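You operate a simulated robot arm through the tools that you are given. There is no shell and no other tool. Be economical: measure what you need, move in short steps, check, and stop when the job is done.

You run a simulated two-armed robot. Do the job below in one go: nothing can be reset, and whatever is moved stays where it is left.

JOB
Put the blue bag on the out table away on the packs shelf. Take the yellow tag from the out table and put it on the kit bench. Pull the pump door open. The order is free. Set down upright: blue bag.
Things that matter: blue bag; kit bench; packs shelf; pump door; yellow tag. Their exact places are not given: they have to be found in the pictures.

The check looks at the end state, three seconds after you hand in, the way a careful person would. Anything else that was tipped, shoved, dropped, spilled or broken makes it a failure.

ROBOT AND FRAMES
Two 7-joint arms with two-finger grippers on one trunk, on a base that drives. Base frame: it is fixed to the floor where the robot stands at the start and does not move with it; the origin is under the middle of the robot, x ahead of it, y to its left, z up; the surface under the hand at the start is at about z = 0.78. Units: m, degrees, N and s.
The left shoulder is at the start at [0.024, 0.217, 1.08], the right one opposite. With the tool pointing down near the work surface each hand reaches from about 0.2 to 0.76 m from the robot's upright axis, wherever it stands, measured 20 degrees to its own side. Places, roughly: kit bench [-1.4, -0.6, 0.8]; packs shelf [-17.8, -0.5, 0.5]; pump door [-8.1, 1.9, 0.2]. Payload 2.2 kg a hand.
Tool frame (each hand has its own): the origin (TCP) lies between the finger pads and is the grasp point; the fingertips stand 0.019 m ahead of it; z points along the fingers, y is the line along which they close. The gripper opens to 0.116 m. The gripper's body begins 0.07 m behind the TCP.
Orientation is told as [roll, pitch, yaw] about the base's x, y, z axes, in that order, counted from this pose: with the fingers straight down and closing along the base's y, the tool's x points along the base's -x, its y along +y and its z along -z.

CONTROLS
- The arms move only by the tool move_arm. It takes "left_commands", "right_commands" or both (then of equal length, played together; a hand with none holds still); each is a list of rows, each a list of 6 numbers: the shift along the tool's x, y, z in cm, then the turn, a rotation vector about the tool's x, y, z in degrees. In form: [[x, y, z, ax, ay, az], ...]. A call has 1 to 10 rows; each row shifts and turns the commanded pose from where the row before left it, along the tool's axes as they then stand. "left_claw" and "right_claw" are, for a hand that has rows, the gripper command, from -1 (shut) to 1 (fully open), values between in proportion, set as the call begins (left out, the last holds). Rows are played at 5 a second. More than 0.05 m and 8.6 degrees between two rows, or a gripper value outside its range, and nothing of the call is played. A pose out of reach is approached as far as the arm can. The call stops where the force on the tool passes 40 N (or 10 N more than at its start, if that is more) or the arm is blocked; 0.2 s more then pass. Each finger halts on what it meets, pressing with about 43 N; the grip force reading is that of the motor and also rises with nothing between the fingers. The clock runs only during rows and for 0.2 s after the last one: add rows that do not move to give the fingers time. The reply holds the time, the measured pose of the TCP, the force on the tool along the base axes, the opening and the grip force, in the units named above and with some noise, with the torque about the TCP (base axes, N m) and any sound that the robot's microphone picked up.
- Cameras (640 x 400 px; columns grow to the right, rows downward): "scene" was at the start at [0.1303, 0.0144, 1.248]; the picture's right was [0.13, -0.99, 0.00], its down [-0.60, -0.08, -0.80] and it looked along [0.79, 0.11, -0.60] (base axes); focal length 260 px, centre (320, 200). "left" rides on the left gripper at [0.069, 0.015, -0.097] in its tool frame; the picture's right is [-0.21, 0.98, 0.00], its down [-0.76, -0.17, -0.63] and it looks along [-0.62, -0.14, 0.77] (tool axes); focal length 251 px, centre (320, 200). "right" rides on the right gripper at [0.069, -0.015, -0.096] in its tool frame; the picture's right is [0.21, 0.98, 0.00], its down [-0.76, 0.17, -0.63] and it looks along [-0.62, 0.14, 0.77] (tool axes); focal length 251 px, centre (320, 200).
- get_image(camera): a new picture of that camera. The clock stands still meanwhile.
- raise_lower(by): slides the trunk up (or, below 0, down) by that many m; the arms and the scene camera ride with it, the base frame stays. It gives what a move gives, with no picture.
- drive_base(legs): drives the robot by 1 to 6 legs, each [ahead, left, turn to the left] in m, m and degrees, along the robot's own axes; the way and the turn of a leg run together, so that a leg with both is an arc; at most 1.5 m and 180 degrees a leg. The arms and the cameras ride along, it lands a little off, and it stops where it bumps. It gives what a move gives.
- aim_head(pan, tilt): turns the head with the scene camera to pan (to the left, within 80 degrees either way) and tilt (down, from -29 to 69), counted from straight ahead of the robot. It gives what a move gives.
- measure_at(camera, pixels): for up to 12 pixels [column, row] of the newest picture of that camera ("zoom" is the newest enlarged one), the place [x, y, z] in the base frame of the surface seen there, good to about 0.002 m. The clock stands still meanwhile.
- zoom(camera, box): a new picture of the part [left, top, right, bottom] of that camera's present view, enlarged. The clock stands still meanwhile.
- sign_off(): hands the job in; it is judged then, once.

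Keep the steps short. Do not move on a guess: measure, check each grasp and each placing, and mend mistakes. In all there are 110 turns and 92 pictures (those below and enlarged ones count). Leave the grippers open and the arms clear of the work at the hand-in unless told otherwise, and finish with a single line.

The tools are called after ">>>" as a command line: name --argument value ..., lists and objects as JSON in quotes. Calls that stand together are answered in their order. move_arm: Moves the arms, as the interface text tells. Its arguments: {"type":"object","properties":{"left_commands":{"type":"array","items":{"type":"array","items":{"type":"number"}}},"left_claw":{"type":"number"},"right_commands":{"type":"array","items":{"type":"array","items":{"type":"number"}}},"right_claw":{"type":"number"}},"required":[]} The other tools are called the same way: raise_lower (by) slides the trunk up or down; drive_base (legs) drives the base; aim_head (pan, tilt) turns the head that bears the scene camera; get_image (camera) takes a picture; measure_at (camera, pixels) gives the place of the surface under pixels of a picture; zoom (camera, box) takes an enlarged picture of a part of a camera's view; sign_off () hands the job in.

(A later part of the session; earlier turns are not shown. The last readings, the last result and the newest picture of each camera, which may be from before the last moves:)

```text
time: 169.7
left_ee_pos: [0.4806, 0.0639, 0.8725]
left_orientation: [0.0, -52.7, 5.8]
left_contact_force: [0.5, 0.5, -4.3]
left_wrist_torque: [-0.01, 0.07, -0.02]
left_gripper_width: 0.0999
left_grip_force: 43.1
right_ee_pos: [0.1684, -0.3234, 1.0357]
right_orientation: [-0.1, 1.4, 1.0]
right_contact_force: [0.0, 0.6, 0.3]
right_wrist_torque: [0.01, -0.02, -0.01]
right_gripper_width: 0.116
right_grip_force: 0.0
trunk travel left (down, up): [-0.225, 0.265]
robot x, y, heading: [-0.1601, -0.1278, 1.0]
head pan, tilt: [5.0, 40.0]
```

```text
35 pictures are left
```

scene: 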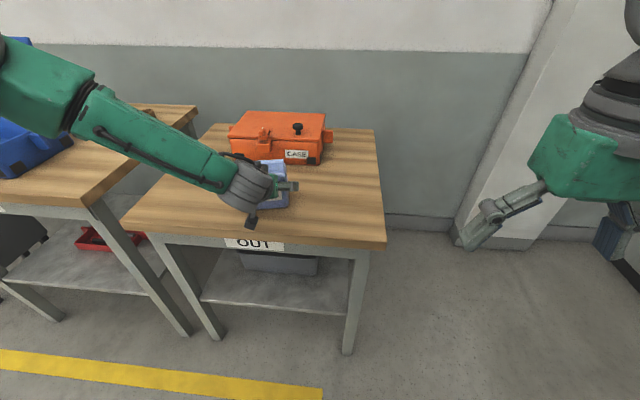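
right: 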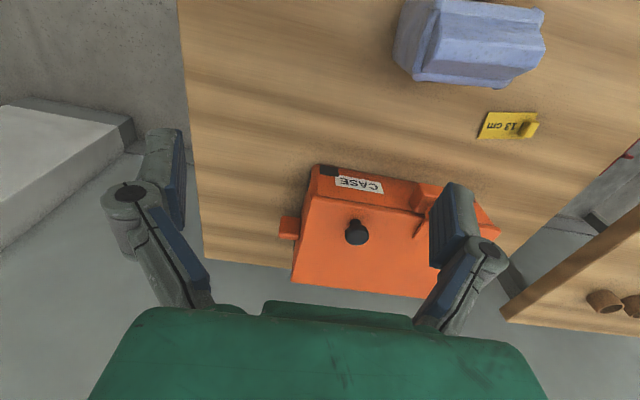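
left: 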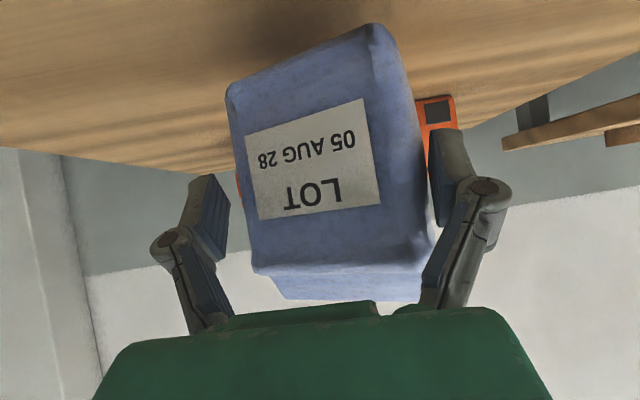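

The bag is lifted, at 4.3 N and 43 N grip. I draw it up and back and check that it hangs steady.

>>> move_arm --left_commands '[[-1.5, 0, -1.2, 0, 0, 0], [-1.5, 0, -1.2, 0, 0, 0], [-0.1, 0, -3.5, 0, 0, 0], [-0.1, 0, -3.5, 0, 0, 0], [-0.1, 0, -3.5, 0, 0, 0], [0, 0, 0, 0, 0, 0]]'

>>> get_image --camera "left"

>>> get_image --camera "scene"

>>> measure_at --camera "left" --pixels '[[308, 70], [320, 130], [325, 180], [330, 220], [230, 95], [380, 45]]'

```text
time: 171.1
left_ee_pos: [0.3977, 0.0558, 0.9781]
left_orientation: [-0.1, -52.6, 5.8]
left_contact_force: [0.8, -0.3, -4.1]
left_wrist_torque: [-0.01, 0.13, -0.01]
left_gripper_width: 0.0989
left_grip_force: 43.2
right_ee_pos: [0.1687, -0.323, 1.0368]
right_orientation: [-0.1, 1.3, 1.0]
right_contact_force: [0.5, 0.1, 0.4]
right_wrist_torque: [-0.02, 0.04, -0.02]
right_gripper_width: 0.1161
right_grip_force: 0.0
trunk travel left (down, up): [-0.225, 0.265]
robot x, y, heading: [-0.1586, -0.129, 1.1]
head pan, tilt: [5.0, 40.0]
```

```text
34 pictures are left
```

left: 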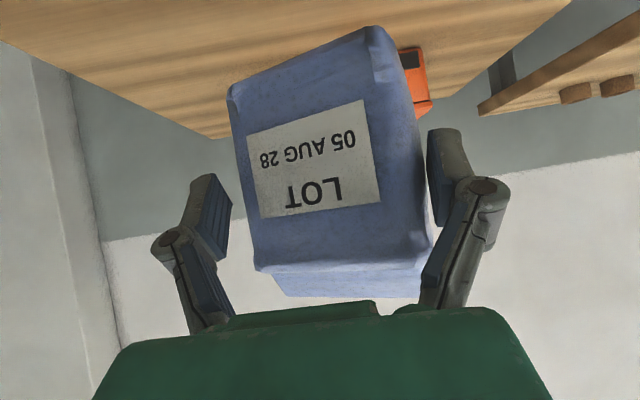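

```text
33 pictures are left
```

scene: 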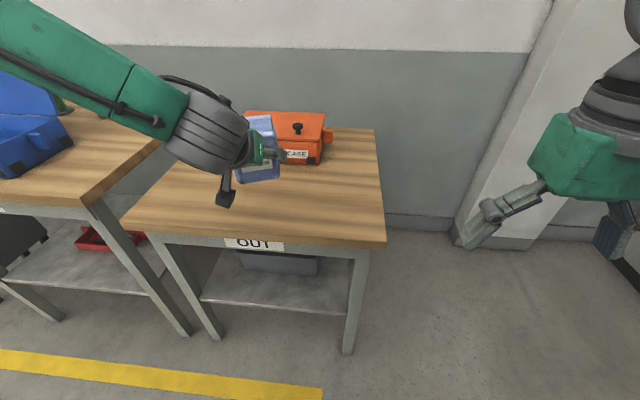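

```text
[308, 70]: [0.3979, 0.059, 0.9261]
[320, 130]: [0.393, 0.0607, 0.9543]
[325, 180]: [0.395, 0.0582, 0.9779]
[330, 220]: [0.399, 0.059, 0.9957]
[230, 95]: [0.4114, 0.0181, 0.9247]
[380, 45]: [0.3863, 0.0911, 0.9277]
```

The bag turned about 13° in the grip and sits only in the fingertips, held at its corners. That isn't safe for an 18 m drive, so I'll set it back on the table and re-grasp it aligned.

>>> move_arm --left_commands '[[-2.4, 0, 3.2, 0, 0, 0], [2.5, 0, 1.9, 0, 0, 0], [2.5, 0, 1.9, 0, 0, 0], [2.5, 0, 1.9, 0, 0, 0], [2.2, 0, 1.7, 0, 0, 0], [0.3, 0, 0.23, 0, 0, 0], [0, 0, 0, 0, 0, 0]]'

>>> zoom --camera "scene" --box '[200, 130, 340, 240]'

```text
time: 172.7
left_ee_pos: [0.4376, 0.0599, 0.8523]
left_orientation: [-0.1, -52.8, 5.8]
left_contact_force: [0.2, 0.6, -4.8]
left_wrist_torque: [0.01, 0.09, -0.02]
left_gripper_width: 0.0987
left_grip_force: 43.1
right_ee_pos: [0.1678, -0.324, 1.0359]
right_orientation: [-0.1, 1.4, 1.0]
right_contact_force: [0.2, 0.1, 1.3]
right_wrist_torque: [0.01, -0.01, 0.02]
right_gripper_width: 0.1159
right_grip_force: 0.0
trunk travel left (down, up): [-0.225, 0.265]
robot x, y, heading: [-0.1577, -0.1265, 1.0]
head pan, tilt: [5.0, 40.0]
```

```text
3.64 times, centred on (270, 185) of scene
```

zoom: 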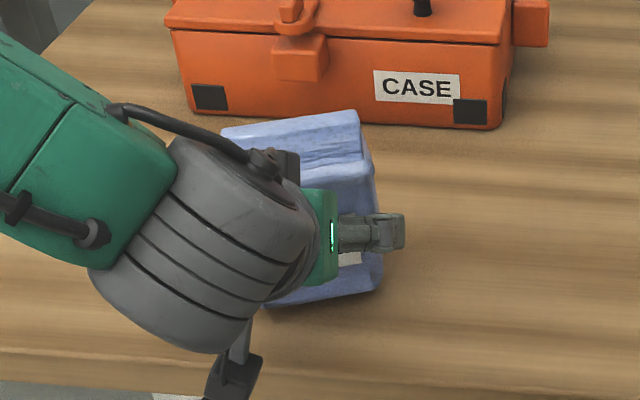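

I lower in 2 mm rows until the table carries the bag.

>>> move_arm --left_commands '[[0.16, 0, 0.12, 0, 0, 0], [0.16, 0, 0.12, 0, 0, 0], [0.16, 0, 0.12, 0, 0, 0], [0.16, 0, 0.12, 0, 0, 0], [0, 0, 0, 0, 0, 0]]'

```text
time: 173.9
left_ee_pos: [0.4377, 0.0586, 0.8458]
left_orientation: [-0.2, -52.7, 5.9]
left_contact_force: [0.1, -0.8, -2.2]
left_wrist_torque: [0.01, 0.13, 0.0]
left_gripper_width: 0.0987
left_grip_force: 42.6
right_ee_pos: [0.1664, -0.3234, 1.0363]
right_orientation: [-0.1, 1.3, 1.0]
right_contact_force: [-0.3, 0.1, 0.5]
right_wrist_torque: [-0.01, -0.03, 0.0]
right_gripper_width: 0.1158
right_grip_force: 0.1
trunk travel left (down, up): [-0.225, 0.265]
robot x, y, heading: [-0.1606, -0.1298, 1.0]
head pan, tilt: [5.0, 40.0]
```

Contact is starting (4.8 → 2.2 N). I go 2 mm more, then open slowly.

>>> move_arm --left_commands '[[0.16, 0, 0.12, 0, 0, 0], [0, 0, 0, 0, 0, 0]]'

>>> move_arm --left_commands '[[0, 0, 0, 0, 0, 0], [0, 0, 0, 0, 0, 0], [0, 0, 0, 0, 0, 0]]' --left_claw 1

>>> get_image --camera "left"

```text
time: 174.5
left_ee_pos: [0.4369, 0.0579, 0.8451]
left_orientation: [-0.1, -52.9, 5.8]
left_contact_force: [-2.0, 0.3, 7.5]
left_wrist_torque: [0.46, -0.29, 0.2]
left_gripper_width: 0.0985
left_grip_force: 42.7
right_ee_pos: [0.1663, -0.326, 1.0368]
right_orientation: [0.0, 1.2, 1.0]
right_contact_force: [0.2, 0.3, 0.6]
right_wrist_torque: [0.01, -0.02, 0.03]
right_gripper_width: 0.1161
right_grip_force: 0.1
trunk travel left (down, up): [-0.225, 0.265]
robot x, y, heading: [-0.1568, -0.1302, 0.8]
head pan, tilt: [5.0, 40.0]
```

```text
time: 175.3
left_ee_pos: [0.4365, 0.0597, 0.8434]
left_orientation: [-0.1, -52.7, 5.8]
left_contact_force: [0.3, 0.1, -0.8]
left_wrist_torque: [0.02, 0.03, -0.01]
left_gripper_width: 0.116
left_grip_force: 0.1
right_ee_pos: [0.1666, -0.3242, 1.0365]
right_orientation: [0.0, 1.2, 1.0]
right_contact_force: [1.0, 0.3, 0.7]
right_wrist_torque: [-0.04, 0.03, 0.0]
right_gripper_width: 0.116
right_grip_force: 0.0
trunk travel left (down, up): [-0.225, 0.265]
robot x, y, heading: [-0.1603, -0.1312, 0.8]
head pan, tilt: [5.0, 40.0]
```

```text
31 pictures are left
```

left: 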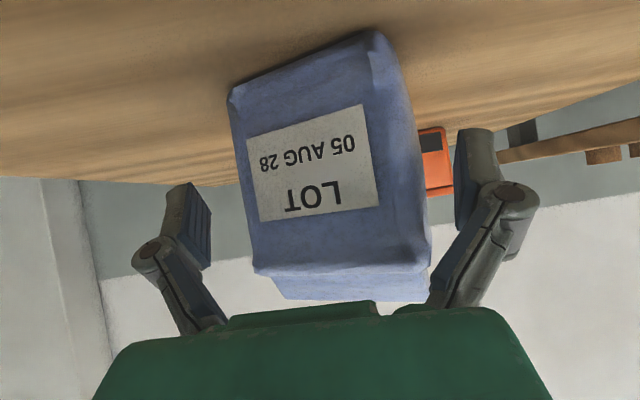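

The bag stands on the table. I measure its face for yaw and centre.

>>> measure_at --camera "left" --pixels '[[240, 140], [300, 125], [370, 105], [245, 180], [310, 170], [385, 150], [405, 140], [415, 190], [255, 230], [395, 215]]'

>>> measure_at --camera "zoom" --pixels '[[230, 130], [355, 115], [360, 155], [375, 190], [375, 280], [290, 300]]'

```text
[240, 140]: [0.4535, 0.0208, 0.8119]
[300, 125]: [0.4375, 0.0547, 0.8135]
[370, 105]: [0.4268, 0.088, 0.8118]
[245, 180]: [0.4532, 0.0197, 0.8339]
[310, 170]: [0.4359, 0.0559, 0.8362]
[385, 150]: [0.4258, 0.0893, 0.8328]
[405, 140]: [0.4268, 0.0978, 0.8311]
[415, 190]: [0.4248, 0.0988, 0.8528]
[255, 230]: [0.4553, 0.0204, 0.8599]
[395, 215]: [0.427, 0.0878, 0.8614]
```

```text
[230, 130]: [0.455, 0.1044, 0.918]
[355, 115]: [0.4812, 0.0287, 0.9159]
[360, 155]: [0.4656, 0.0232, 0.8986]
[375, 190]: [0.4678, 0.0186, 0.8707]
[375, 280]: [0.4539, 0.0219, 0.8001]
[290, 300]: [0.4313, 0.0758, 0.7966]
```

Bag yaw is now about 20°, centre ≈ (0.465, 0.068). I back out, turn the hand to 20° and line up at (0.362, 0.030).

>>> move_arm --left_commands '[[2.34, 0, -3.06, 0, 0, 0], [2.34, 0, -3.06, 0, 0, 0], [0, -2.2, 0, 0, 0, 0], [0, 0, 0, -5.65, 0, -4.3], [0, 0, 0, -5.65, 0, -4.3], [0, 0, 0, 0, 0, 0]]'

>>> get_image --camera "left"

```text
time: 176.7
left_ee_pos: [0.3622, 0.0293, 0.8416]
left_orientation: [-0.1, -52.7, 20.2]
left_contact_force: [0.1, 0.1, 0.0]
left_wrist_torque: [-0.02, 0.02, -0.03]
left_gripper_width: 0.1158
left_grip_force: 0.1
right_ee_pos: [0.1668, -0.3244, 1.0384]
right_orientation: [0.0, 1.2, 1.0]
right_contact_force: [-0.7, -1.0, 0.4]
right_wrist_torque: [0.0, -0.03, 0.01]
right_gripper_width: 0.116
right_grip_force: 0.1
trunk travel left (down, up): [-0.225, 0.265]
robot x, y, heading: [-0.1629, -0.1337, 1.2]
head pan, tilt: [5.0, 40.0]
```

```text
30 pictures are left
```

left: 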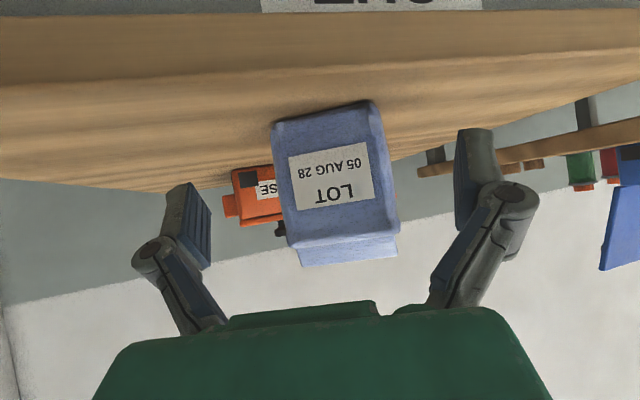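

Well lined up. This time I go 1.3 cm deeper so the pads press nearer the bag's middle, then check both gaps before closing.

>>> move_arm --left_commands '[[-1.87, 0.02, 2.44, 0, 0, 0], [-1.87, 0.02, 2.44, 0, 0, 0], [-1.87, 0.02, 2.44, 0, 0, 0], [-1.87, 0.02, 2.44, 0, 0, 0], [0, 0, 0, 0, 0, 0]]'

>>> get_image --camera "left"

>>> zoom --camera "scene" --box '[220, 130, 340, 220]'

```text
time: 177.9
left_ee_pos: [0.4787, 0.0719, 0.8441]
left_orientation: [-0.1, -52.8, 20.0]
left_contact_force: [0.6, -0.2, 0.4]
left_wrist_torque: [-0.02, -0.04, 0.01]
left_gripper_width: 0.116
left_grip_force: 0.0
right_ee_pos: [0.1666, -0.3246, 1.0367]
right_orientation: [-0.2, 1.3, 0.9]
right_contact_force: [-0.9, 0.3, -0.2]
right_wrist_torque: [-0.02, 0.0, -0.01]
right_gripper_width: 0.1157
right_grip_force: 0.0
trunk travel left (down, up): [-0.225, 0.265]
robot x, y, heading: [-0.1566, -0.1295, 0.8]
head pan, tilt: [5.0, 40.0]
```

```text
29 pictures are left
```

left: 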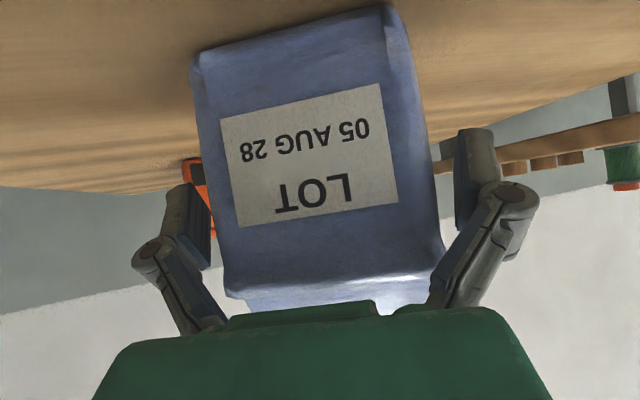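

```text
4.44 times, centred on (280, 175) of scene
```

zoom: 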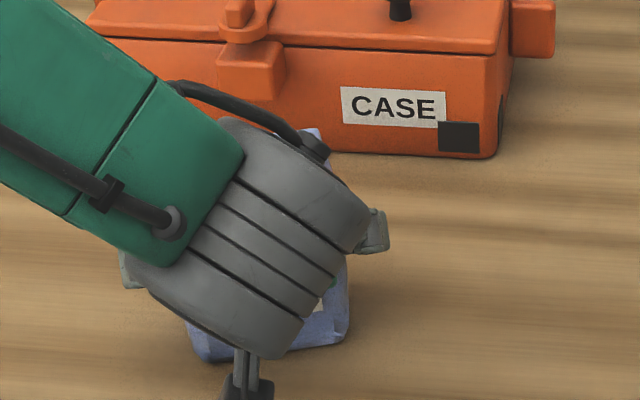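

I measure the bag's two side edges against the hand's centre line.

>>> measure_at --camera "left" --pixels '[[204, 150], [212, 190], [218, 230], [222, 260], [425, 140], [432, 180], [438, 210], [441, 235], [310, 230], [462, 185], [205, 240]]'

```text
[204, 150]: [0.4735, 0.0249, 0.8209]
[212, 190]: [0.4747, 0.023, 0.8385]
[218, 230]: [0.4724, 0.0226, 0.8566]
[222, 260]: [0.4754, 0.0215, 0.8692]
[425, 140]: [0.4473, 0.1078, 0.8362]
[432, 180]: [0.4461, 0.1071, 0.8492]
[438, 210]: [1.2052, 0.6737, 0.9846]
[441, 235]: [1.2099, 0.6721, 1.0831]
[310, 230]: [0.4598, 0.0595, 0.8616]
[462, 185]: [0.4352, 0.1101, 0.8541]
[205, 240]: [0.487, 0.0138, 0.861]
```

The palm has been nudging the bag's shoulder (the bag slid about 2 cm forward, still upright). I back off, use a steeper tilt (−42°) and a slightly higher grip so the palm clears the top.

>>> move_arm --left_commands '[[0.94, 0, -3.05, 0, 0, 0], [0.94, 0, -3.05, 0, 0, 0], [0, 0, 0, 0, 5.4, 0], [0, 0, 0, 0, 5.4, 0], [-2.6, -0.05, 2.34, 0, 0, 0], [-2.5, -0.05, 2.25, 0, 0, 0], [0, 0, 0, 0, 0, 0]]'

>>> get_image --camera "left"

>>> measure_at --camera "left" --pixels '[[215, 150], [225, 200], [300, 170], [420, 130], [425, 160], [300, 120]]'

```text
time: 179.5
left_ee_pos: [0.4873, 0.0728, 0.8653]
left_orientation: [0.0, -41.9, 19.9]
left_contact_force: [-0.5, 1.1, 1.4]
left_wrist_torque: [0.05, 0.01, 0.04]
left_gripper_width: 0.1159
left_grip_force: 0.0
right_ee_pos: [0.1666, -0.325, 1.0381]
right_orientation: [-0.1, 1.2, 1.0]
right_contact_force: [0.4, -0.2, -0.2]
right_wrist_torque: [0.0, -0.02, 0.0]
right_gripper_width: 0.116
right_grip_force: 0.1
trunk travel left (down, up): [-0.225, 0.265]
robot x, y, heading: [-0.1606, -0.1267, 0.6]
head pan, tilt: [5.0, 40.0]
```

```text
27 pictures are left
```

left: 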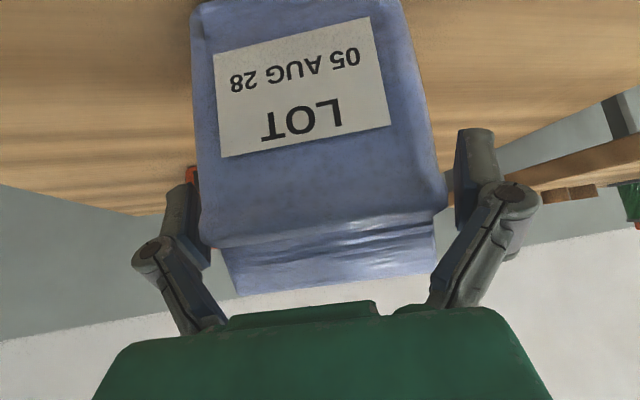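

```text
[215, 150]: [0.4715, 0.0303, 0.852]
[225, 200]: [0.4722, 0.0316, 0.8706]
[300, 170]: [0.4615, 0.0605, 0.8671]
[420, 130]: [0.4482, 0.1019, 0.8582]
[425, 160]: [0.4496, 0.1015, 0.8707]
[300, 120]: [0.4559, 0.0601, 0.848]
```

The palm now clears the top and the TCP is at the bag's mid depth. I close and lift 3 cm.

>>> move_arm --left_commands '[[0, 0, 0, 0, 0, 0], [0, 0, 0, 0, 0, 0], [0, 0, 0, 0, 0, 0], [-0.67, 0, -0.74, 0, 0, 0], [-1.34, 0, -1.48, 0, 0, 0], [0, 0, 0, 0, 0, 0]]' --left_claw -1

>>> get_image --camera "left"

>>> measure_at --camera "left" --pixels '[[215, 150], [300, 170], [410, 130], [300, 120], [300, 70], [225, 80], [380, 60]]'

```text
time: 180.9
left_ee_pos: [0.4876, 0.0729, 0.8925]
left_orientation: [0.0, -41.8, 20.0]
left_contact_force: [0.5, 0.8, -4.7]
left_wrist_torque: [0.0, -0.01, 0.02]
left_gripper_width: 0.1168
left_grip_force: 43.0
right_ee_pos: [0.1682, -0.325, 1.0371]
right_orientation: [-0.1, 1.4, 1.1]
right_contact_force: [0.1, 1.1, 0.3]
right_wrist_torque: [0.0, 0.0, -0.01]
right_gripper_width: 0.116
right_grip_force: 0.1
trunk travel left (down, up): [-0.225, 0.265]
robot x, y, heading: [-0.16, -0.1336, 1.1]
head pan, tilt: [5.0, 40.0]
```

```text
26 pictures are left
```

left: 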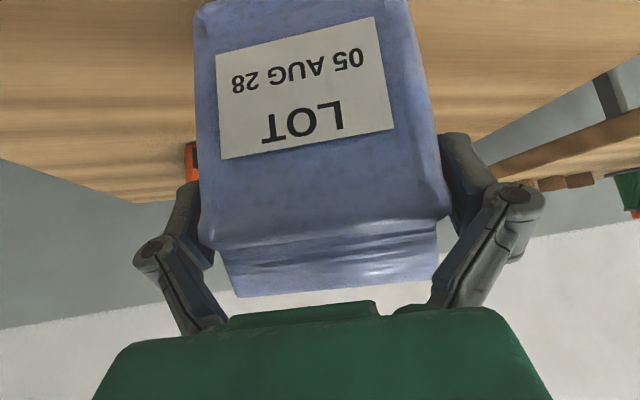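

```text
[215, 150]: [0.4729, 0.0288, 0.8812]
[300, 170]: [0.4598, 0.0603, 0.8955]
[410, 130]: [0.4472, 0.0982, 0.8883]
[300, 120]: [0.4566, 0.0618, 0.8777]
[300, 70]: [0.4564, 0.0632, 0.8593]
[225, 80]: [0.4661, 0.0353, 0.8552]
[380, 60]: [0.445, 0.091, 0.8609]
```

A good grip: 4.7 N load, no torque, bag upright and mid-pad. I lift 10 cm and draw it in 12 cm.

>>> move_arm --left_commands '[[-2.68, 0, -2.97, 0, 0, 0], [-2.68, 0, -2.97, 0, 0, 0], [-1.34, 0, -1.5, 0, 0, 0], [2.97, 0, -2.68, 0, 0, 0], [2.97, 0, -2.68, 0, 0, 0], [2.97, 0, -2.68, 0, 0, 0], [0, 0, 0, 0, 0, 0]]'

>>> drive_base --legs '[[-0.6, -0.05, 0], [-0.2, 0.6, 0]]'

>>> get_image --camera "left"

```text
time: 182.5
left_ee_pos: [0.3779, 0.0378, 0.9979]
left_orientation: [-2.0, -41.1, 22.1]
left_contact_force: [0.4, 0.1, -4.1]
left_wrist_torque: [-0.01, 0.04, -0.01]
left_gripper_width: 0.1174
left_grip_force: 43.1
right_ee_pos: [0.1678, -0.3221, 1.0384]
right_orientation: [-0.1, 1.1, 1.0]
right_contact_force: [0.2, 1.3, 0.0]
right_wrist_torque: [-0.03, 0.01, 0.02]
right_gripper_width: 0.1161
right_grip_force: 0.1
trunk travel left (down, up): [-0.225, 0.265]
robot x, y, heading: [-0.1583, -0.1289, 1.0]
head pan, tilt: [5.0, 40.0]
```

```text
time: 185.3
left_ee_pos: [-0.1116, -0.0121, 1.0066]
left_orientation: [-2.8, -41.4, 23.8]
left_contact_force: [-1.4, -1.3, -2.6]
left_wrist_torque: [0.03, 0.01, 0.07]
left_gripper_width: 0.1183
left_grip_force: 42.9
right_ee_pos: [-0.3163, -0.3775, 1.0347]
right_orientation: [0.3, 1.7, 1.9]
right_contact_force: [-0.8, -0.6, 1.0]
right_wrist_torque: [0.06, -0.06, 0.01]
right_gripper_width: 0.1161
right_grip_force: 0.0
trunk travel left (down, up): [-0.225, 0.265]
robot x, y, heading: [-0.6343, -0.1833, 1.8]
head pan, tilt: [5.0, 40.0]
stopped in leg 1: the robot was blocked; the commanded pose is now the measured one
```

```text
25 pictures are left
```

left: 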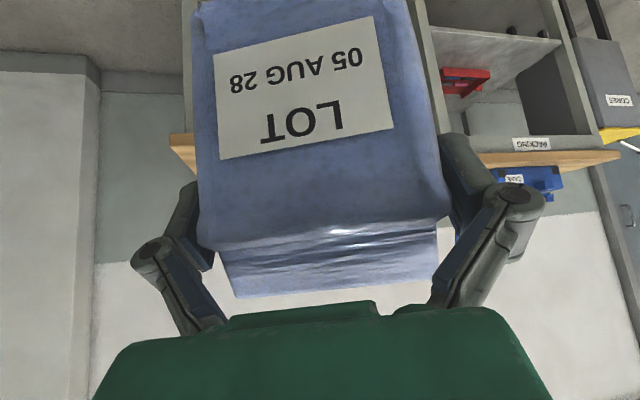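

The base bumped the kit bench corner behind me. I ease forward, slide left into the aisle, then look at the bench.

>>> drive_base --legs '[[0.06, 0.03, 0], [0, 0.75, 0], [0, 0, 178]]'

>>> aim_head --pan 45 --tilt 30

>>> get_image --camera "scene"

```text
time: 197.4
left_ee_pos: [-1.1319, 0.4382, 1.0016]
left_orientation: [-2.6, -41.1, -155.7]
left_contact_force: [-1.1, -0.1, -4.4]
left_wrist_torque: [-0.03, 0.03, 0.04]
left_gripper_width: 0.1195
left_grip_force: 43.0
right_ee_pos: [-0.9318, 0.807, 1.0321]
right_orientation: [0.3, 2.0, -177.5]
right_contact_force: [0.7, 0.2, 0.4]
right_wrist_torque: [0.0, 0.02, -0.02]
right_gripper_width: 0.1159
right_grip_force: 0.1
trunk travel left (down, up): [-0.225, 0.265]
robot x, y, heading: [-0.6038, 0.621, -177.6]
head pan, tilt: [5.0, 40.0]
```

```text
time: 198.4
left_ee_pos: [-1.1293, 0.4368, 1.0034]
left_orientation: [-2.9, -41.1, -155.3]
left_contact_force: [0.4, -0.2, -4.1]
left_wrist_torque: [-0.01, -0.04, 0.03]
left_gripper_width: 0.1198
left_grip_force: 43.3
right_ee_pos: [-0.9278, 0.8068, 1.0327]
right_orientation: [0.1, 2.3, -177.5]
right_contact_force: [-0.2, -1.0, 0.5]
right_wrist_torque: [0.0, 0.01, 0.0]
right_gripper_width: 0.1161
right_grip_force: 0.1
trunk travel left (down, up): [-0.225, 0.265]
robot x, y, heading: [-0.6029, 0.6183, -177.7]
head pan, tilt: [45.0, 30.0]
```

```text
24 pictures are left
```

scene: 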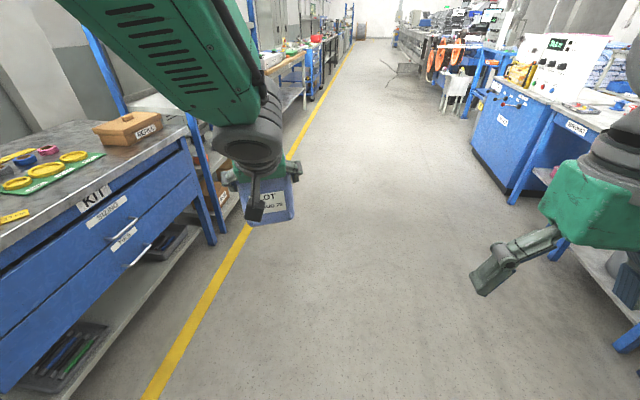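

The bench and tag are undisturbed and the bag hangs upright. I drive along the aisle towards the packs shelf, first 9 m.

>>> drive_base --legs '[[0.8, 0, -2.3], [1.5, 0, 0], [1.5, 0, 0], [1.5, 0, 0], [1.5, 0, 0], [1.5, 0, 0]]'

>>> get_image --camera "left"

```text
time: 237.9
left_ee_pos: [-9.4483, 0.3485, 1.0035]
left_orientation: [-3.1, -41.2, -157.2]
left_contact_force: [-0.2, 0.3, -3.7]
left_wrist_torque: [0.0, -0.01, -0.01]
left_gripper_width: 0.1199
left_grip_force: 42.5
right_ee_pos: [-9.2378, 0.7113, 1.0325]
right_orientation: [0.2, 2.3, -179.2]
right_contact_force: [0.8, 0.8, 0.4]
right_wrist_torque: [0.02, -0.01, 0.0]
right_gripper_width: 0.1162
right_grip_force: 0.1
trunk travel left (down, up): [-0.225, 0.265]
robot x, y, heading: [-8.9217, 0.5113, -179.2]
head pan, tilt: [45.0, 30.0]
```

```text
23 pictures are left
```

left: 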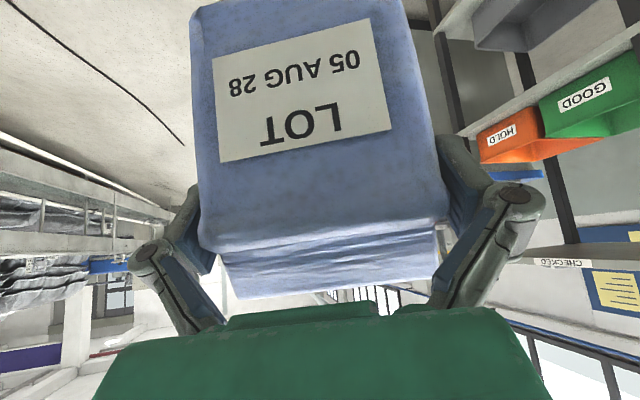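

The bag is steady in the grip. Another 7.4 m, shifting 0.2 m to the right.

>>> drive_base --legs '[[1.4, -0.2, -0.8], [1.5, 0, 0], [1.5, 0, 0], [1.5, 0, 0], [1.5, 0, 0]]'

>>> aim_head --pan 35 --tilt 20

>>> get_image --camera "scene"

```text
time: 272.6
left_ee_pos: [-16.7487, 0.3636, 1.0046]
left_orientation: [-3.2, -41.1, -157.0]
left_contact_force: [0.1, -0.1, -4.0]
left_wrist_torque: [0.01, 0.01, 0.0]
left_gripper_width: 0.1199
left_grip_force: 43.1
right_ee_pos: [-16.5357, 0.7263, 1.0323]
right_orientation: [0.2, 2.5, -179.0]
right_contact_force: [0.5, 0.5, 0.2]
right_wrist_torque: [0.0, -0.01, 0.01]
right_gripper_width: 0.1162
right_grip_force: 0.1
trunk travel left (down, up): [-0.225, 0.265]
robot x, y, heading: [-16.2225, 0.5281, -179.0]
head pan, tilt: [45.0, 30.0]
```

```text
time: 273.4
left_ee_pos: [-16.7458, 0.363, 1.0067]
left_orientation: [-3.5, -41.2, -156.7]
left_contact_force: [-0.3, -0.2, -4.0]
left_wrist_torque: [0.0, 0.02, 0.03]
left_gripper_width: 0.1197
left_grip_force: 43.3
right_ee_pos: [-16.533, 0.7256, 1.0311]
right_orientation: [0.1, 2.8, -179.2]
right_contact_force: [0.5, 0.4, -0.1]
right_wrist_torque: [-0.01, 0.02, 0.04]
right_gripper_width: 0.1158
right_grip_force: 0.2
trunk travel left (down, up): [-0.225, 0.265]
robot x, y, heading: [-16.225, 0.5279, -179.1]
head pan, tilt: [35.0, 20.0]
```

```text
22 pictures are left
```

scene: 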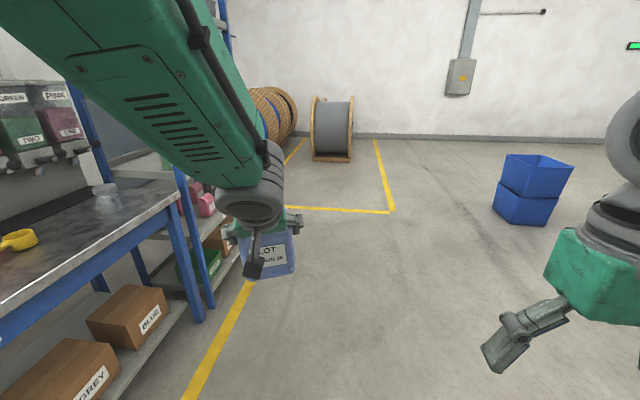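

The blue rack is ahead on the left, behind the arm. I check clearances to it and to the blue bins on the right.

>>> measure_at --camera "scene" --pixels '[[495, 210], [520, 222], [205, 315], [230, 265], [185, 195], [210, 250], [230, 215], [285, 208]]'

>>> drive_base --legs '[[1.35, -0.27, 0]]'

```text
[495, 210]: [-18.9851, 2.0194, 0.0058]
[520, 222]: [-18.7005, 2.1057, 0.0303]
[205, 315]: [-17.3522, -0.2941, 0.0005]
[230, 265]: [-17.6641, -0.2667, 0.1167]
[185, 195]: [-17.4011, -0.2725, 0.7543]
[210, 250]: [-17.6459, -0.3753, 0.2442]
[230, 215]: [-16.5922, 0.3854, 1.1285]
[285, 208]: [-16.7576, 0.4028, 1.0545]
```

```text
time: 280.1
left_ee_pos: [-18.0728, 0.5839, 1.006]
left_orientation: [-3.5, -41.2, -155.6]
left_contact_force: [-0.3, 1.1, -4.0]
left_wrist_torque: [0.0, 0.01, 0.01]
left_gripper_width: 0.1196
left_grip_force: 43.4
right_ee_pos: [-17.8691, 0.9516, 1.0304]
right_orientation: [0.1, 2.7, -177.8]
right_contact_force: [-0.1, -0.6, 0.0]
right_wrist_torque: [-0.06, 0.01, -0.01]
right_gripper_width: 0.116
right_grip_force: 0.0
trunk travel left (down, up): [-0.225, 0.265]
robot x, y, heading: [-17.5541, 0.7641, -178.0]
head pan, tilt: [35.0, 20.0]
```

The rack front is at y≈−0.27. I turn left to face it and look.

>>> drive_base --legs '[[-0.05, -0.05, 88]]'

>>> aim_head --pan -5 --tilt 28

>>> get_image --camera "scene"

```text
time: 284.3
left_ee_pos: [-17.3933, 0.3017, 1.0079]
left_orientation: [-3.7, -41.3, -67.0]
left_contact_force: [0.0, -0.1, -3.2]
left_wrist_torque: [0.01, 0.01, -0.01]
left_gripper_width: 0.1197
left_grip_force: 42.5
right_ee_pos: [-17.7531, 0.5172, 1.0292]
right_orientation: [0.0, 3.0, -89.6]
right_contact_force: [-0.3, -0.3, 0.1]
right_wrist_torque: [0.0, -0.03, 0.0]
right_gripper_width: 0.116
right_grip_force: 0.0
trunk travel left (down, up): [-0.225, 0.265]
robot x, y, heading: [-17.5538, 0.8274, -89.5]
head pan, tilt: [35.0, 20.0]
```

```text
time: 285.4
left_ee_pos: [-17.3924, 0.3036, 1.0084]
left_orientation: [-3.8, -41.3, -67.0]
left_contact_force: [0.6, 0.2, -3.5]
left_wrist_torque: [-0.04, 0.01, -0.02]
left_gripper_width: 0.1198
left_grip_force: 42.9
right_ee_pos: [-17.7532, 0.5198, 1.0272]
right_orientation: [0.1, 3.4, -89.6]
right_contact_force: [-0.6, 1.0, -0.1]
right_wrist_torque: [0.01, -0.02, 0.0]
right_gripper_width: 0.116
right_grip_force: 0.0
trunk travel left (down, up): [-0.225, 0.265]
robot x, y, heading: [-17.5519, 0.8277, -89.8]
head pan, tilt: [-5.0, 28.0]
```

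```text
21 pictures are left
```

scene: 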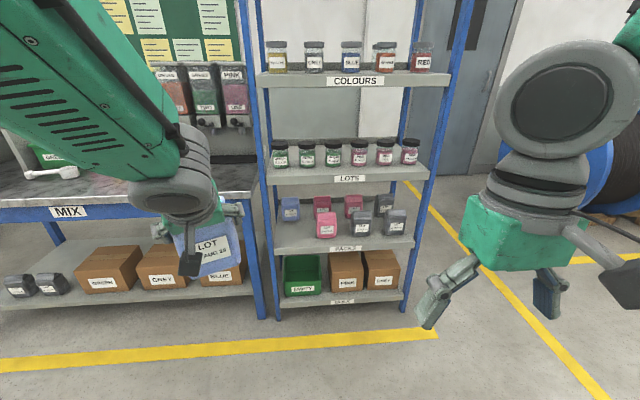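

The PACKS board holds other packs. I enlarge it to read labels and find the free spot.

>>> zoom --camera "scene" --box '[260, 165, 430, 265]'

>>> measure_at --camera "zoom" --pixels '[[60, 325], [580, 295], [110, 210], [100, 300], [180, 300], [240, 160], [250, 280], [370, 270], [560, 270], [320, 70], [80, 80], [450, 240]]'

```text
3.76 times, centred on (345, 215) of scene
```

zoom: 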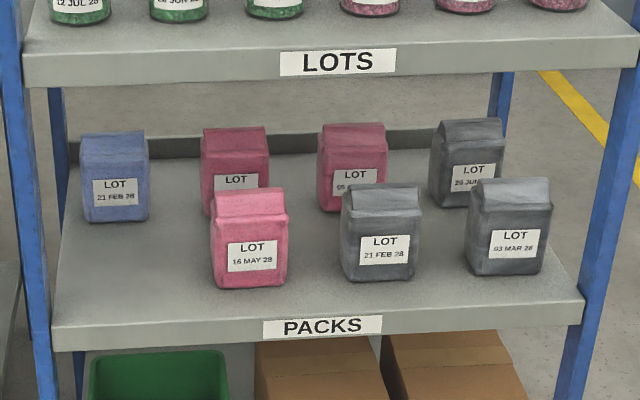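

```text
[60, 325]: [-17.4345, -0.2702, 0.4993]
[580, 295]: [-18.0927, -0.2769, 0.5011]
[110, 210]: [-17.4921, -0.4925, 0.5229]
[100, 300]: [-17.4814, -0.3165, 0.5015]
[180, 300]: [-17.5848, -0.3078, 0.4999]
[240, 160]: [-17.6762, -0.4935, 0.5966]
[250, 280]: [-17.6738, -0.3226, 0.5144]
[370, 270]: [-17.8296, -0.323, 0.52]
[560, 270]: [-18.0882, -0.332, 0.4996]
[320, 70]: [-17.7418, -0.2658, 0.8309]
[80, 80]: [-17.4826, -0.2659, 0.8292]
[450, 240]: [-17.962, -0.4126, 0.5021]
```

Board z = 0.50, front edge y −0.265, shelf above about 0.30 m higher. The free spot is in front of the other blue pack, x −17.44 to −17.63. I'll aim for (−17.525, −0.335). First I lower the trunk and hand here in the free aisle and correct the slight roll.

>>> raise_lower --by -0.22

>>> move_arm --left_commands '[[1.5, 0, 4.7, 0, 0, 0], [1.5, 0, 4.7, 0, 0, 0], [1.5, 0, 4.7, 0, 0, 0], [1.5, 0, 4.7, 0, 0, 0], [0, 0, 0, -3.8, -0.5, 0], [0, 0, 0, 0, 0, 0]]'

```text
time: 287.7
left_ee_pos: [-17.3915, 0.3044, 0.7891]
left_orientation: [-3.9, -41.4, -66.9]
left_contact_force: [-0.9, -0.8, -3.5]
left_wrist_torque: [-0.01, 0.02, 0.03]
left_gripper_width: 0.1195
left_grip_force: 42.7
right_ee_pos: [-17.7535, 0.5194, 0.8082]
right_orientation: [0.1, 3.2, -89.7]
right_contact_force: [0.2, 0.1, -1.0]
right_wrist_torque: [-0.01, -0.01, -0.05]
right_gripper_width: 0.1159
right_grip_force: 0.1
trunk travel left (down, up): [-0.005, 0.485]
robot x, y, heading: [-17.5525, 0.8229, -89.5]
head pan, tilt: [-5.0, 28.0]
```

```text
time: 289.1
left_ee_pos: [-17.3735, 0.2258, 0.6068]
left_orientation: [0.1, -41.9, -67.1]
left_contact_force: [0.4, 0.4, -3.3]
left_wrist_torque: [0.0, -0.03, 0.02]
left_gripper_width: 0.1199
left_grip_force: 43.4
right_ee_pos: [-17.7546, 0.5194, 0.8079]
right_orientation: [0.2, 3.3, -89.6]
right_contact_force: [-0.5, -0.3, 0.0]
right_wrist_torque: [0.04, 0.01, -0.01]
right_gripper_width: 0.116
right_grip_force: 0.1
trunk travel left (down, up): [-0.005, 0.485]
robot x, y, heading: [-17.5543, 0.8288, -89.4]
head pan, tilt: [-5.0, 28.0]
```

The hand is level now (roll 0.1, pitch −41.9). I turn right 23° to square the bag with the shelf, then approach to 0.2 m in front of it.

>>> drive_base --legs '[[0, 0, -23], [0.265, 0.2, 0]]'

>>> aim_head --pan 25 --tilt 40

>>> get_image --camera "scene"

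>>> get_image --camera "left"

```text
time: 292.4
left_ee_pos: [-17.5275, -0.1132, 0.606]
left_orientation: [0.0, -42.0, -89.3]
left_contact_force: [-0.7, -1.1, -3.1]
left_wrist_torque: [0.01, 0.0, 0.02]
left_gripper_width: 0.1195
left_grip_force: 43.0
right_ee_pos: [-17.7685, 0.3042, 0.8072]
right_orientation: [0.1, 3.3, -112.0]
right_contact_force: [0.4, 0.1, 0.6]
right_wrist_torque: [0.0, 0.04, 0.02]
right_gripper_width: 0.1158
right_grip_force: 0.1
trunk travel left (down, up): [-0.005, 0.485]
robot x, y, heading: [-17.4669, 0.5139, -111.6]
head pan, tilt: [-5.0, 28.0]
```

```text
time: 293.4
left_ee_pos: [-17.5251, -0.1124, 0.6083]
left_orientation: [-0.2, -42.0, -89.0]
left_contact_force: [-0.2, -0.2, -5.3]
left_wrist_torque: [0.0, 0.0, -0.01]
left_gripper_width: 0.1197
left_grip_force: 43.2
right_ee_pos: [-17.7661, 0.3049, 0.8067]
right_orientation: [0.0, 3.6, -111.9]
right_contact_force: [-0.2, 0.7, -0.4]
right_wrist_torque: [0.01, 0.02, 0.02]
right_gripper_width: 0.1159
right_grip_force: 0.0
trunk travel left (down, up): [-0.005, 0.485]
robot x, y, heading: [-17.4667, 0.5137, -111.9]
head pan, tilt: [25.0, 40.0]
```

```text
19 pictures are left
```

scene: 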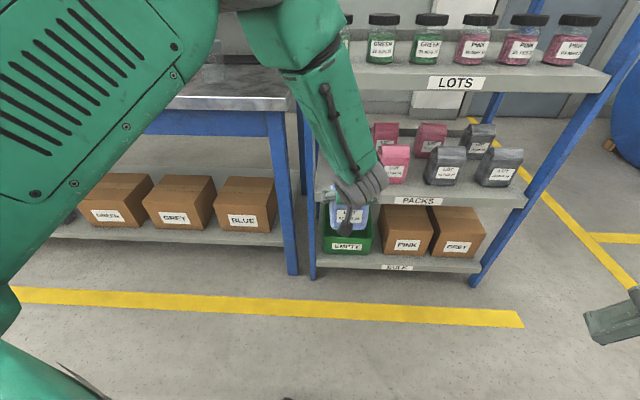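

```text
18 pictures are left
```

left: 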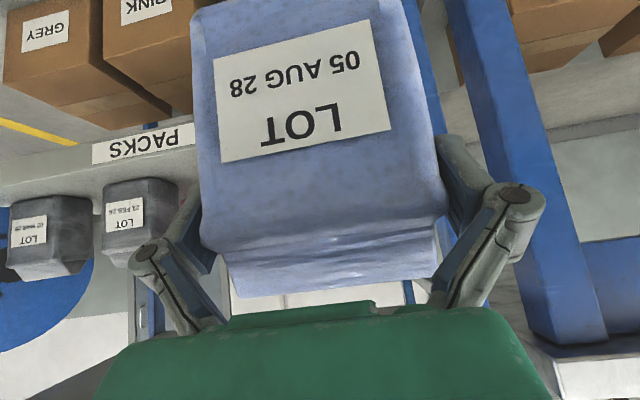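

I measure the wrist and forearm against the LOTS board above, and the free spot's neighbours, before inserting.

>>> measure_at --camera "scene" --pixels '[[368, 120], [384, 185], [355, 65], [372, 180], [345, 20], [400, 78], [400, 92], [330, 185], [385, 170], [370, 205], [318, 150], [350, 230]]'

>>> zoom --camera "scene" --box '[290, 60, 450, 260]'

```text
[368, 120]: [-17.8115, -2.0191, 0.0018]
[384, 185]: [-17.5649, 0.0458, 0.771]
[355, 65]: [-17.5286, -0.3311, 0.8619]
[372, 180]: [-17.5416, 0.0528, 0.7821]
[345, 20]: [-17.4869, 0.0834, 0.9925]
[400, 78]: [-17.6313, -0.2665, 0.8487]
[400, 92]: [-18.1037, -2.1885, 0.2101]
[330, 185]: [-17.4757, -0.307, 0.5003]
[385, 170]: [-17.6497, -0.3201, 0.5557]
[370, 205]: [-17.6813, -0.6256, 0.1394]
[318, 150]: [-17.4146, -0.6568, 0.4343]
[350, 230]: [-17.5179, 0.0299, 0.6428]
```

```text
2.00 times, centred on (370, 160) of scene
```

zoom: 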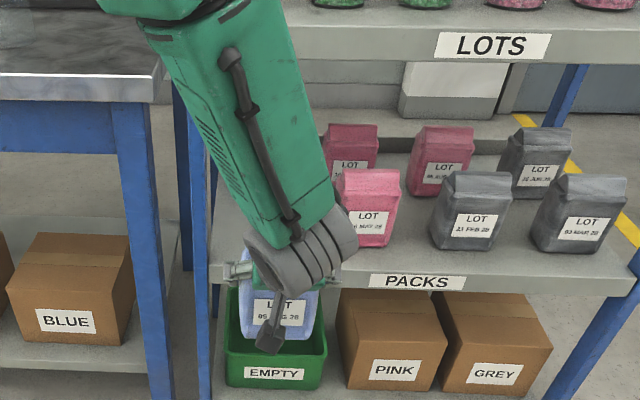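

The forearm is near vertical close to the LOTS board. I extend the arm itself 12 cm (making the forearm slant away from the shelf) and shift 1 cm right, then re-check.

>>> move_arm --left_commands '[[-2.97, -0.33, 2.68, 0, 0, 0], [-2.97, -0.33, 2.68, 0, 0, 0], [-2.97, -0.33, 2.68, 0, 0, 0], [0, 0, 0, 0, 0, 0]]'

>>> get_image --camera "scene"

>>> measure_at --camera "scene" --pixels '[[345, 20], [350, 60], [340, 100], [360, 130], [375, 160], [365, 175], [345, 205], [350, 195]]'

```text
time: 294.4
left_ee_pos: [-17.5335, -0.2319, 0.6077]
left_orientation: [-0.2, -42.0, -89.1]
left_contact_force: [0.2, -0.3, -3.0]
left_wrist_torque: [0.0, -0.03, 0.02]
left_gripper_width: 0.1197
left_grip_force: 42.9
right_ee_pos: [-17.7651, 0.3049, 0.8068]
right_orientation: [0.0, 3.6, -111.9]
right_contact_force: [-0.3, 0.3, 0.1]
right_wrist_torque: [0.01, -0.01, -0.04]
right_gripper_width: 0.1163
right_grip_force: 0.1
trunk travel left (down, up): [-0.005, 0.485]
robot x, y, heading: [-17.4683, 0.5078, -111.9]
head pan, tilt: [25.0, 40.0]
```

```text
16 pictures are left
```

scene: 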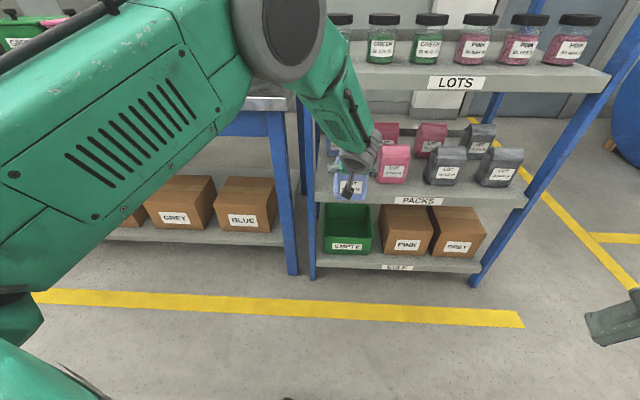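

```text
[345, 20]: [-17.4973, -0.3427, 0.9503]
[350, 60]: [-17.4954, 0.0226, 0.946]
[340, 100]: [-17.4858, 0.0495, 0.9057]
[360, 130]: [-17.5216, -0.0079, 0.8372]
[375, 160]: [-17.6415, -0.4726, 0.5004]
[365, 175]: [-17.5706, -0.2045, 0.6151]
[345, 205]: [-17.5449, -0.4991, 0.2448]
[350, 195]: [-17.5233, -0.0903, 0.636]
```

The forearm now slants away with about 5 cm to spare. I move in the last 8.7 cm with the base.

>>> drive_base --legs '[[0.081, 0.032, 0]]'

>>> zoom --camera "scene" --box '[290, 60, 450, 260]'

>>> get_image --camera "left"

```text
time: 295.5
left_ee_pos: [-17.5424, -0.3142, 0.608]
left_orientation: [0.6, -42.1, -89.7]
left_contact_force: [-1.3, -0.3, -4.9]
left_wrist_torque: [-0.02, -0.04, 0.03]
left_gripper_width: 0.1199
left_grip_force: 42.7
right_ee_pos: [-17.7756, 0.2227, 0.8041]
right_orientation: [0.7, 3.6, -111.9]
right_contact_force: [-1.5, 0.1, -0.7]
right_wrist_torque: [0.0, -0.07, 0.01]
right_gripper_width: 0.1162
right_grip_force: 0.1
trunk travel left (down, up): [-0.005, 0.485]
robot x, y, heading: [-17.4721, 0.4268, -111.8]
head pan, tilt: [25.0, 40.0]
```

```text
2.00 times, centred on (370, 160) of scene
```

zoom: 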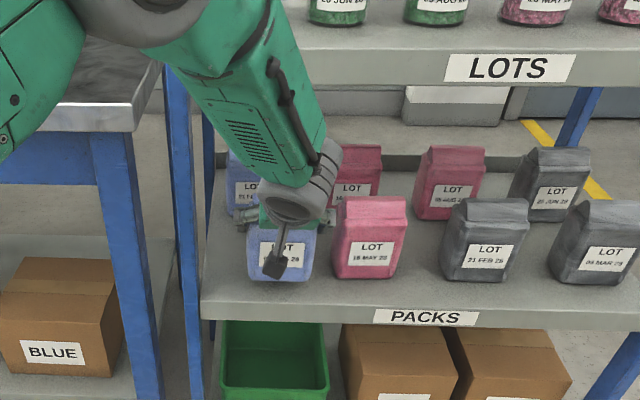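

```text
14 pictures are left
```

left: 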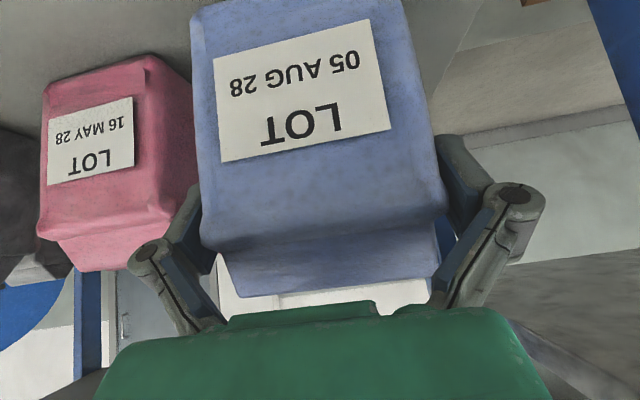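

I check the gap between the pink pack and the right-hand finger before lowering and opening.

>>> measure_at --camera "left" --pixels '[[192, 130], [195, 160], [185, 200], [140, 250], [205, 240], [198, 120], [300, 100], [215, 100], [400, 90]]'

>>> measure_at --camera "zoom" --pixels '[[338, 215], [335, 270], [322, 225], [240, 245], [205, 300], [312, 270], [252, 275]]'

```text
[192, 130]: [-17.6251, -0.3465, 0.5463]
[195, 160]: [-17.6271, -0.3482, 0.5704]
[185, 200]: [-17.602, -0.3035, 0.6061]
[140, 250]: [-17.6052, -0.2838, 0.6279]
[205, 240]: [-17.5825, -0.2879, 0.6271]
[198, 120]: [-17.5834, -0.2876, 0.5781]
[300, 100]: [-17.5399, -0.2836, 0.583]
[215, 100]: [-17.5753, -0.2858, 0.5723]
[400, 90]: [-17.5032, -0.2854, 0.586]
```

```text
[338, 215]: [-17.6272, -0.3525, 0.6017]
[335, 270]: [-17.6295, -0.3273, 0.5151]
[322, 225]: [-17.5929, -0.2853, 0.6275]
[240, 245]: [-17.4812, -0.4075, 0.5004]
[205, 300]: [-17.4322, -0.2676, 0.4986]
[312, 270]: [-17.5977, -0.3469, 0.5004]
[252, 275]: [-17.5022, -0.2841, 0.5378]
```

The gap is 2 cm. I shift 1.2 cm left and 1.5 cm deeper, and lower 1.5 cm.

>>> move_arm --left_commands '[[0, 1.2, 0, 0, 0, 0], [-1.1, 0, 1.0, 0, 0, 0], [0.5, 0, 0.55, 0, 0, 0], [0.5, 0, 0.55, 0, 0, 0], [0, 0, 0, 0, 0, 0]]'

>>> measure_at --camera "left" --pixels '[[300, 100]]'

```text
time: 296.7
left_ee_pos: [-17.5208, -0.3311, 0.5937]
left_orientation: [-0.6, -42.0, -88.9]
left_contact_force: [-0.1, -0.1, -3.9]
left_wrist_torque: [-0.01, 0.05, -0.03]
left_gripper_width: 0.1197
left_grip_force: 43.0
right_ee_pos: [-17.764, 0.2211, 0.8057]
right_orientation: [-0.1, 3.8, -112.0]
right_contact_force: [-0.4, -0.1, 0.7]
right_wrist_torque: [0.0, -0.01, 0.02]
right_gripper_width: 0.116
right_grip_force: 0.1
trunk travel left (down, up): [-0.005, 0.485]
robot x, y, heading: [-17.4698, 0.427, -111.7]
head pan, tilt: [25.0, 40.0]
```

```text
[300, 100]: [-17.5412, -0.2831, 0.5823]
```

I lower in 2 mm rows until the board carries the bag.

>>> move_arm --left_commands '[[0.13, 0, 0.15, 0, 0, 0], [0.13, 0, 0.15, 0, 0, 0], [0.13, 0, 0.15, 0, 0, 0], [0.13, 0, 0.15, 0, 0, 0], [0, 0, 0, 0, 0, 0]]'

```text
time: 297.9
left_ee_pos: [-17.523, -0.3307, 0.586]
left_orientation: [-0.3, -42.1, -89.0]
left_contact_force: [-0.1, 0.3, -4.6]
left_wrist_torque: [0.01, 0.04, 0.0]
left_gripper_width: 0.1198
left_grip_force: 42.8
right_ee_pos: [-17.7678, 0.2225, 0.8062]
right_orientation: [0.1, 3.9, -111.9]
right_contact_force: [0.5, -0.9, 0.1]
right_wrist_torque: [0.02, 0.02, -0.01]
right_gripper_width: 0.1159
right_grip_force: 0.1
trunk travel left (down, up): [-0.005, 0.485]
robot x, y, heading: [-17.4702, 0.4244, -111.9]
head pan, tilt: [25.0, 40.0]
```

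Still hanging. A few more 1.5 mm rows.

>>> move_arm --left_commands '[[0.1, 0, 0.11, 0, 0, 0], [0.1, 0, 0.11, 0, 0, 0], [0, 0, 0, 0, 0, 0]]'

```text
time: 298.7
left_ee_pos: [-17.5229, -0.3309, 0.5842]
left_orientation: [-0.3, -42.3, -89.0]
left_contact_force: [2.1, -0.8, 2.7]
left_wrist_torque: [-0.22, -0.45, 0.03]
left_gripper_width: 0.1194
left_grip_force: 43.4
right_ee_pos: [-17.7667, 0.2231, 0.8063]
right_orientation: [0.1, 3.9, -111.8]
right_contact_force: [0.2, 0.3, 0.6]
right_wrist_torque: [-0.02, -0.02, -0.01]
right_gripper_width: 0.1161
right_grip_force: 0.1
trunk travel left (down, up): [-0.005, 0.485]
robot x, y, heading: [-17.4713, 0.424, -112.0]
head pan, tilt: [25.0, 40.0]
```

The board now carries it. I open the fingers and look before withdrawing.

>>> move_arm --left_commands '[[0, 0, 0, 0, 0, 0], [0, 0, 0, 0, 0, 0], [0, 0, 0, 0, 0, 0]]' --left_claw 1

>>> get_image --camera "left"

```text
time: 299.5
left_ee_pos: [-17.5237, -0.3299, 0.584]
left_orientation: [-0.5, -42.2, -89.0]
left_contact_force: [2.5, -2.7, 6.1]
left_wrist_torque: [-0.49, -0.59, -0.02]
left_gripper_width: 0.1195
left_grip_force: 42.9
right_ee_pos: [-17.7669, 0.2225, 0.8054]
right_orientation: [0.1, 3.8, -111.8]
right_contact_force: [0.7, 0.3, -1.0]
right_wrist_torque: [-0.01, 0.0, -0.01]
right_gripper_width: 0.116
right_grip_force: 0.1
trunk travel left (down, up): [-0.005, 0.485]
robot x, y, heading: [-17.4697, 0.425, -112.3]
head pan, tilt: [25.0, 40.0]
```

```text
13 pictures are left
```

left: 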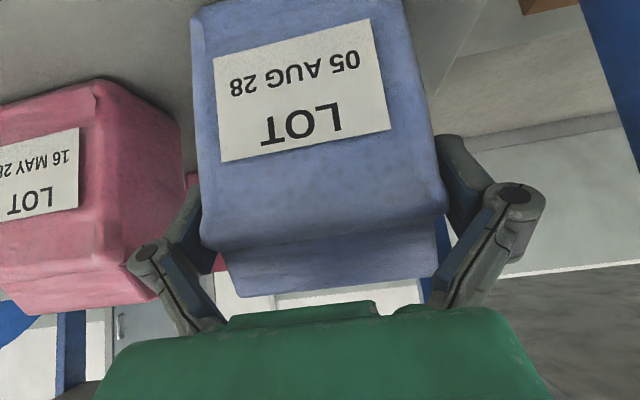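

The reading stays at 0.1195 with grip force on, so the fingers have not let go yet. I give the open command again with more time.

>>> move_arm --left_commands '[[0, 0, 0, 0, 0, 0], [0, 0, 0, 0, 0, 0], [0, 0, 0, 0, 0, 0], [0, 0, 0, 0, 0, 0], [0, 0, 0, 0, 0, 0], [0, 0, 0, 0, 0, 0], [0, 0, 0, 0, 0, 0], [0, 0, 0, 0, 0, 0]]' --left_claw 1

>>> zoom --camera "left" --box '[110, 120, 560, 340]'

```text
time: 301.3
left_ee_pos: [-17.5229, -0.3293, 0.5838]
left_orientation: [-0.4, -42.2, -88.9]
left_contact_force: [1.5, -3.2, 9.8]
left_wrist_torque: [-0.7, -0.37, -0.01]
left_gripper_width: 0.1199
left_grip_force: 42.8
right_ee_pos: [-17.7656, 0.2221, 0.8067]
right_orientation: [0.1, 3.7, -111.9]
right_contact_force: [0.7, -0.8, -0.9]
right_wrist_torque: [0.03, 0.01, -0.01]
right_gripper_width: 0.1158
right_grip_force: 0.1
trunk travel left (down, up): [-0.005, 0.485]
robot x, y, heading: [-17.4697, 0.429, -111.9]
head pan, tilt: [25.0, 40.0]
```

```text
1.42 times, centred on (335, 230) of left
```

zoom: 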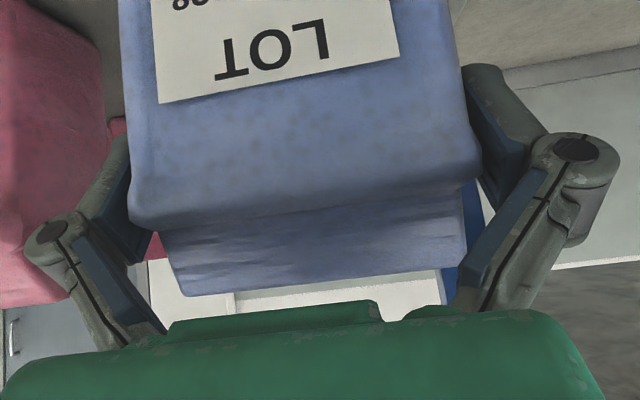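

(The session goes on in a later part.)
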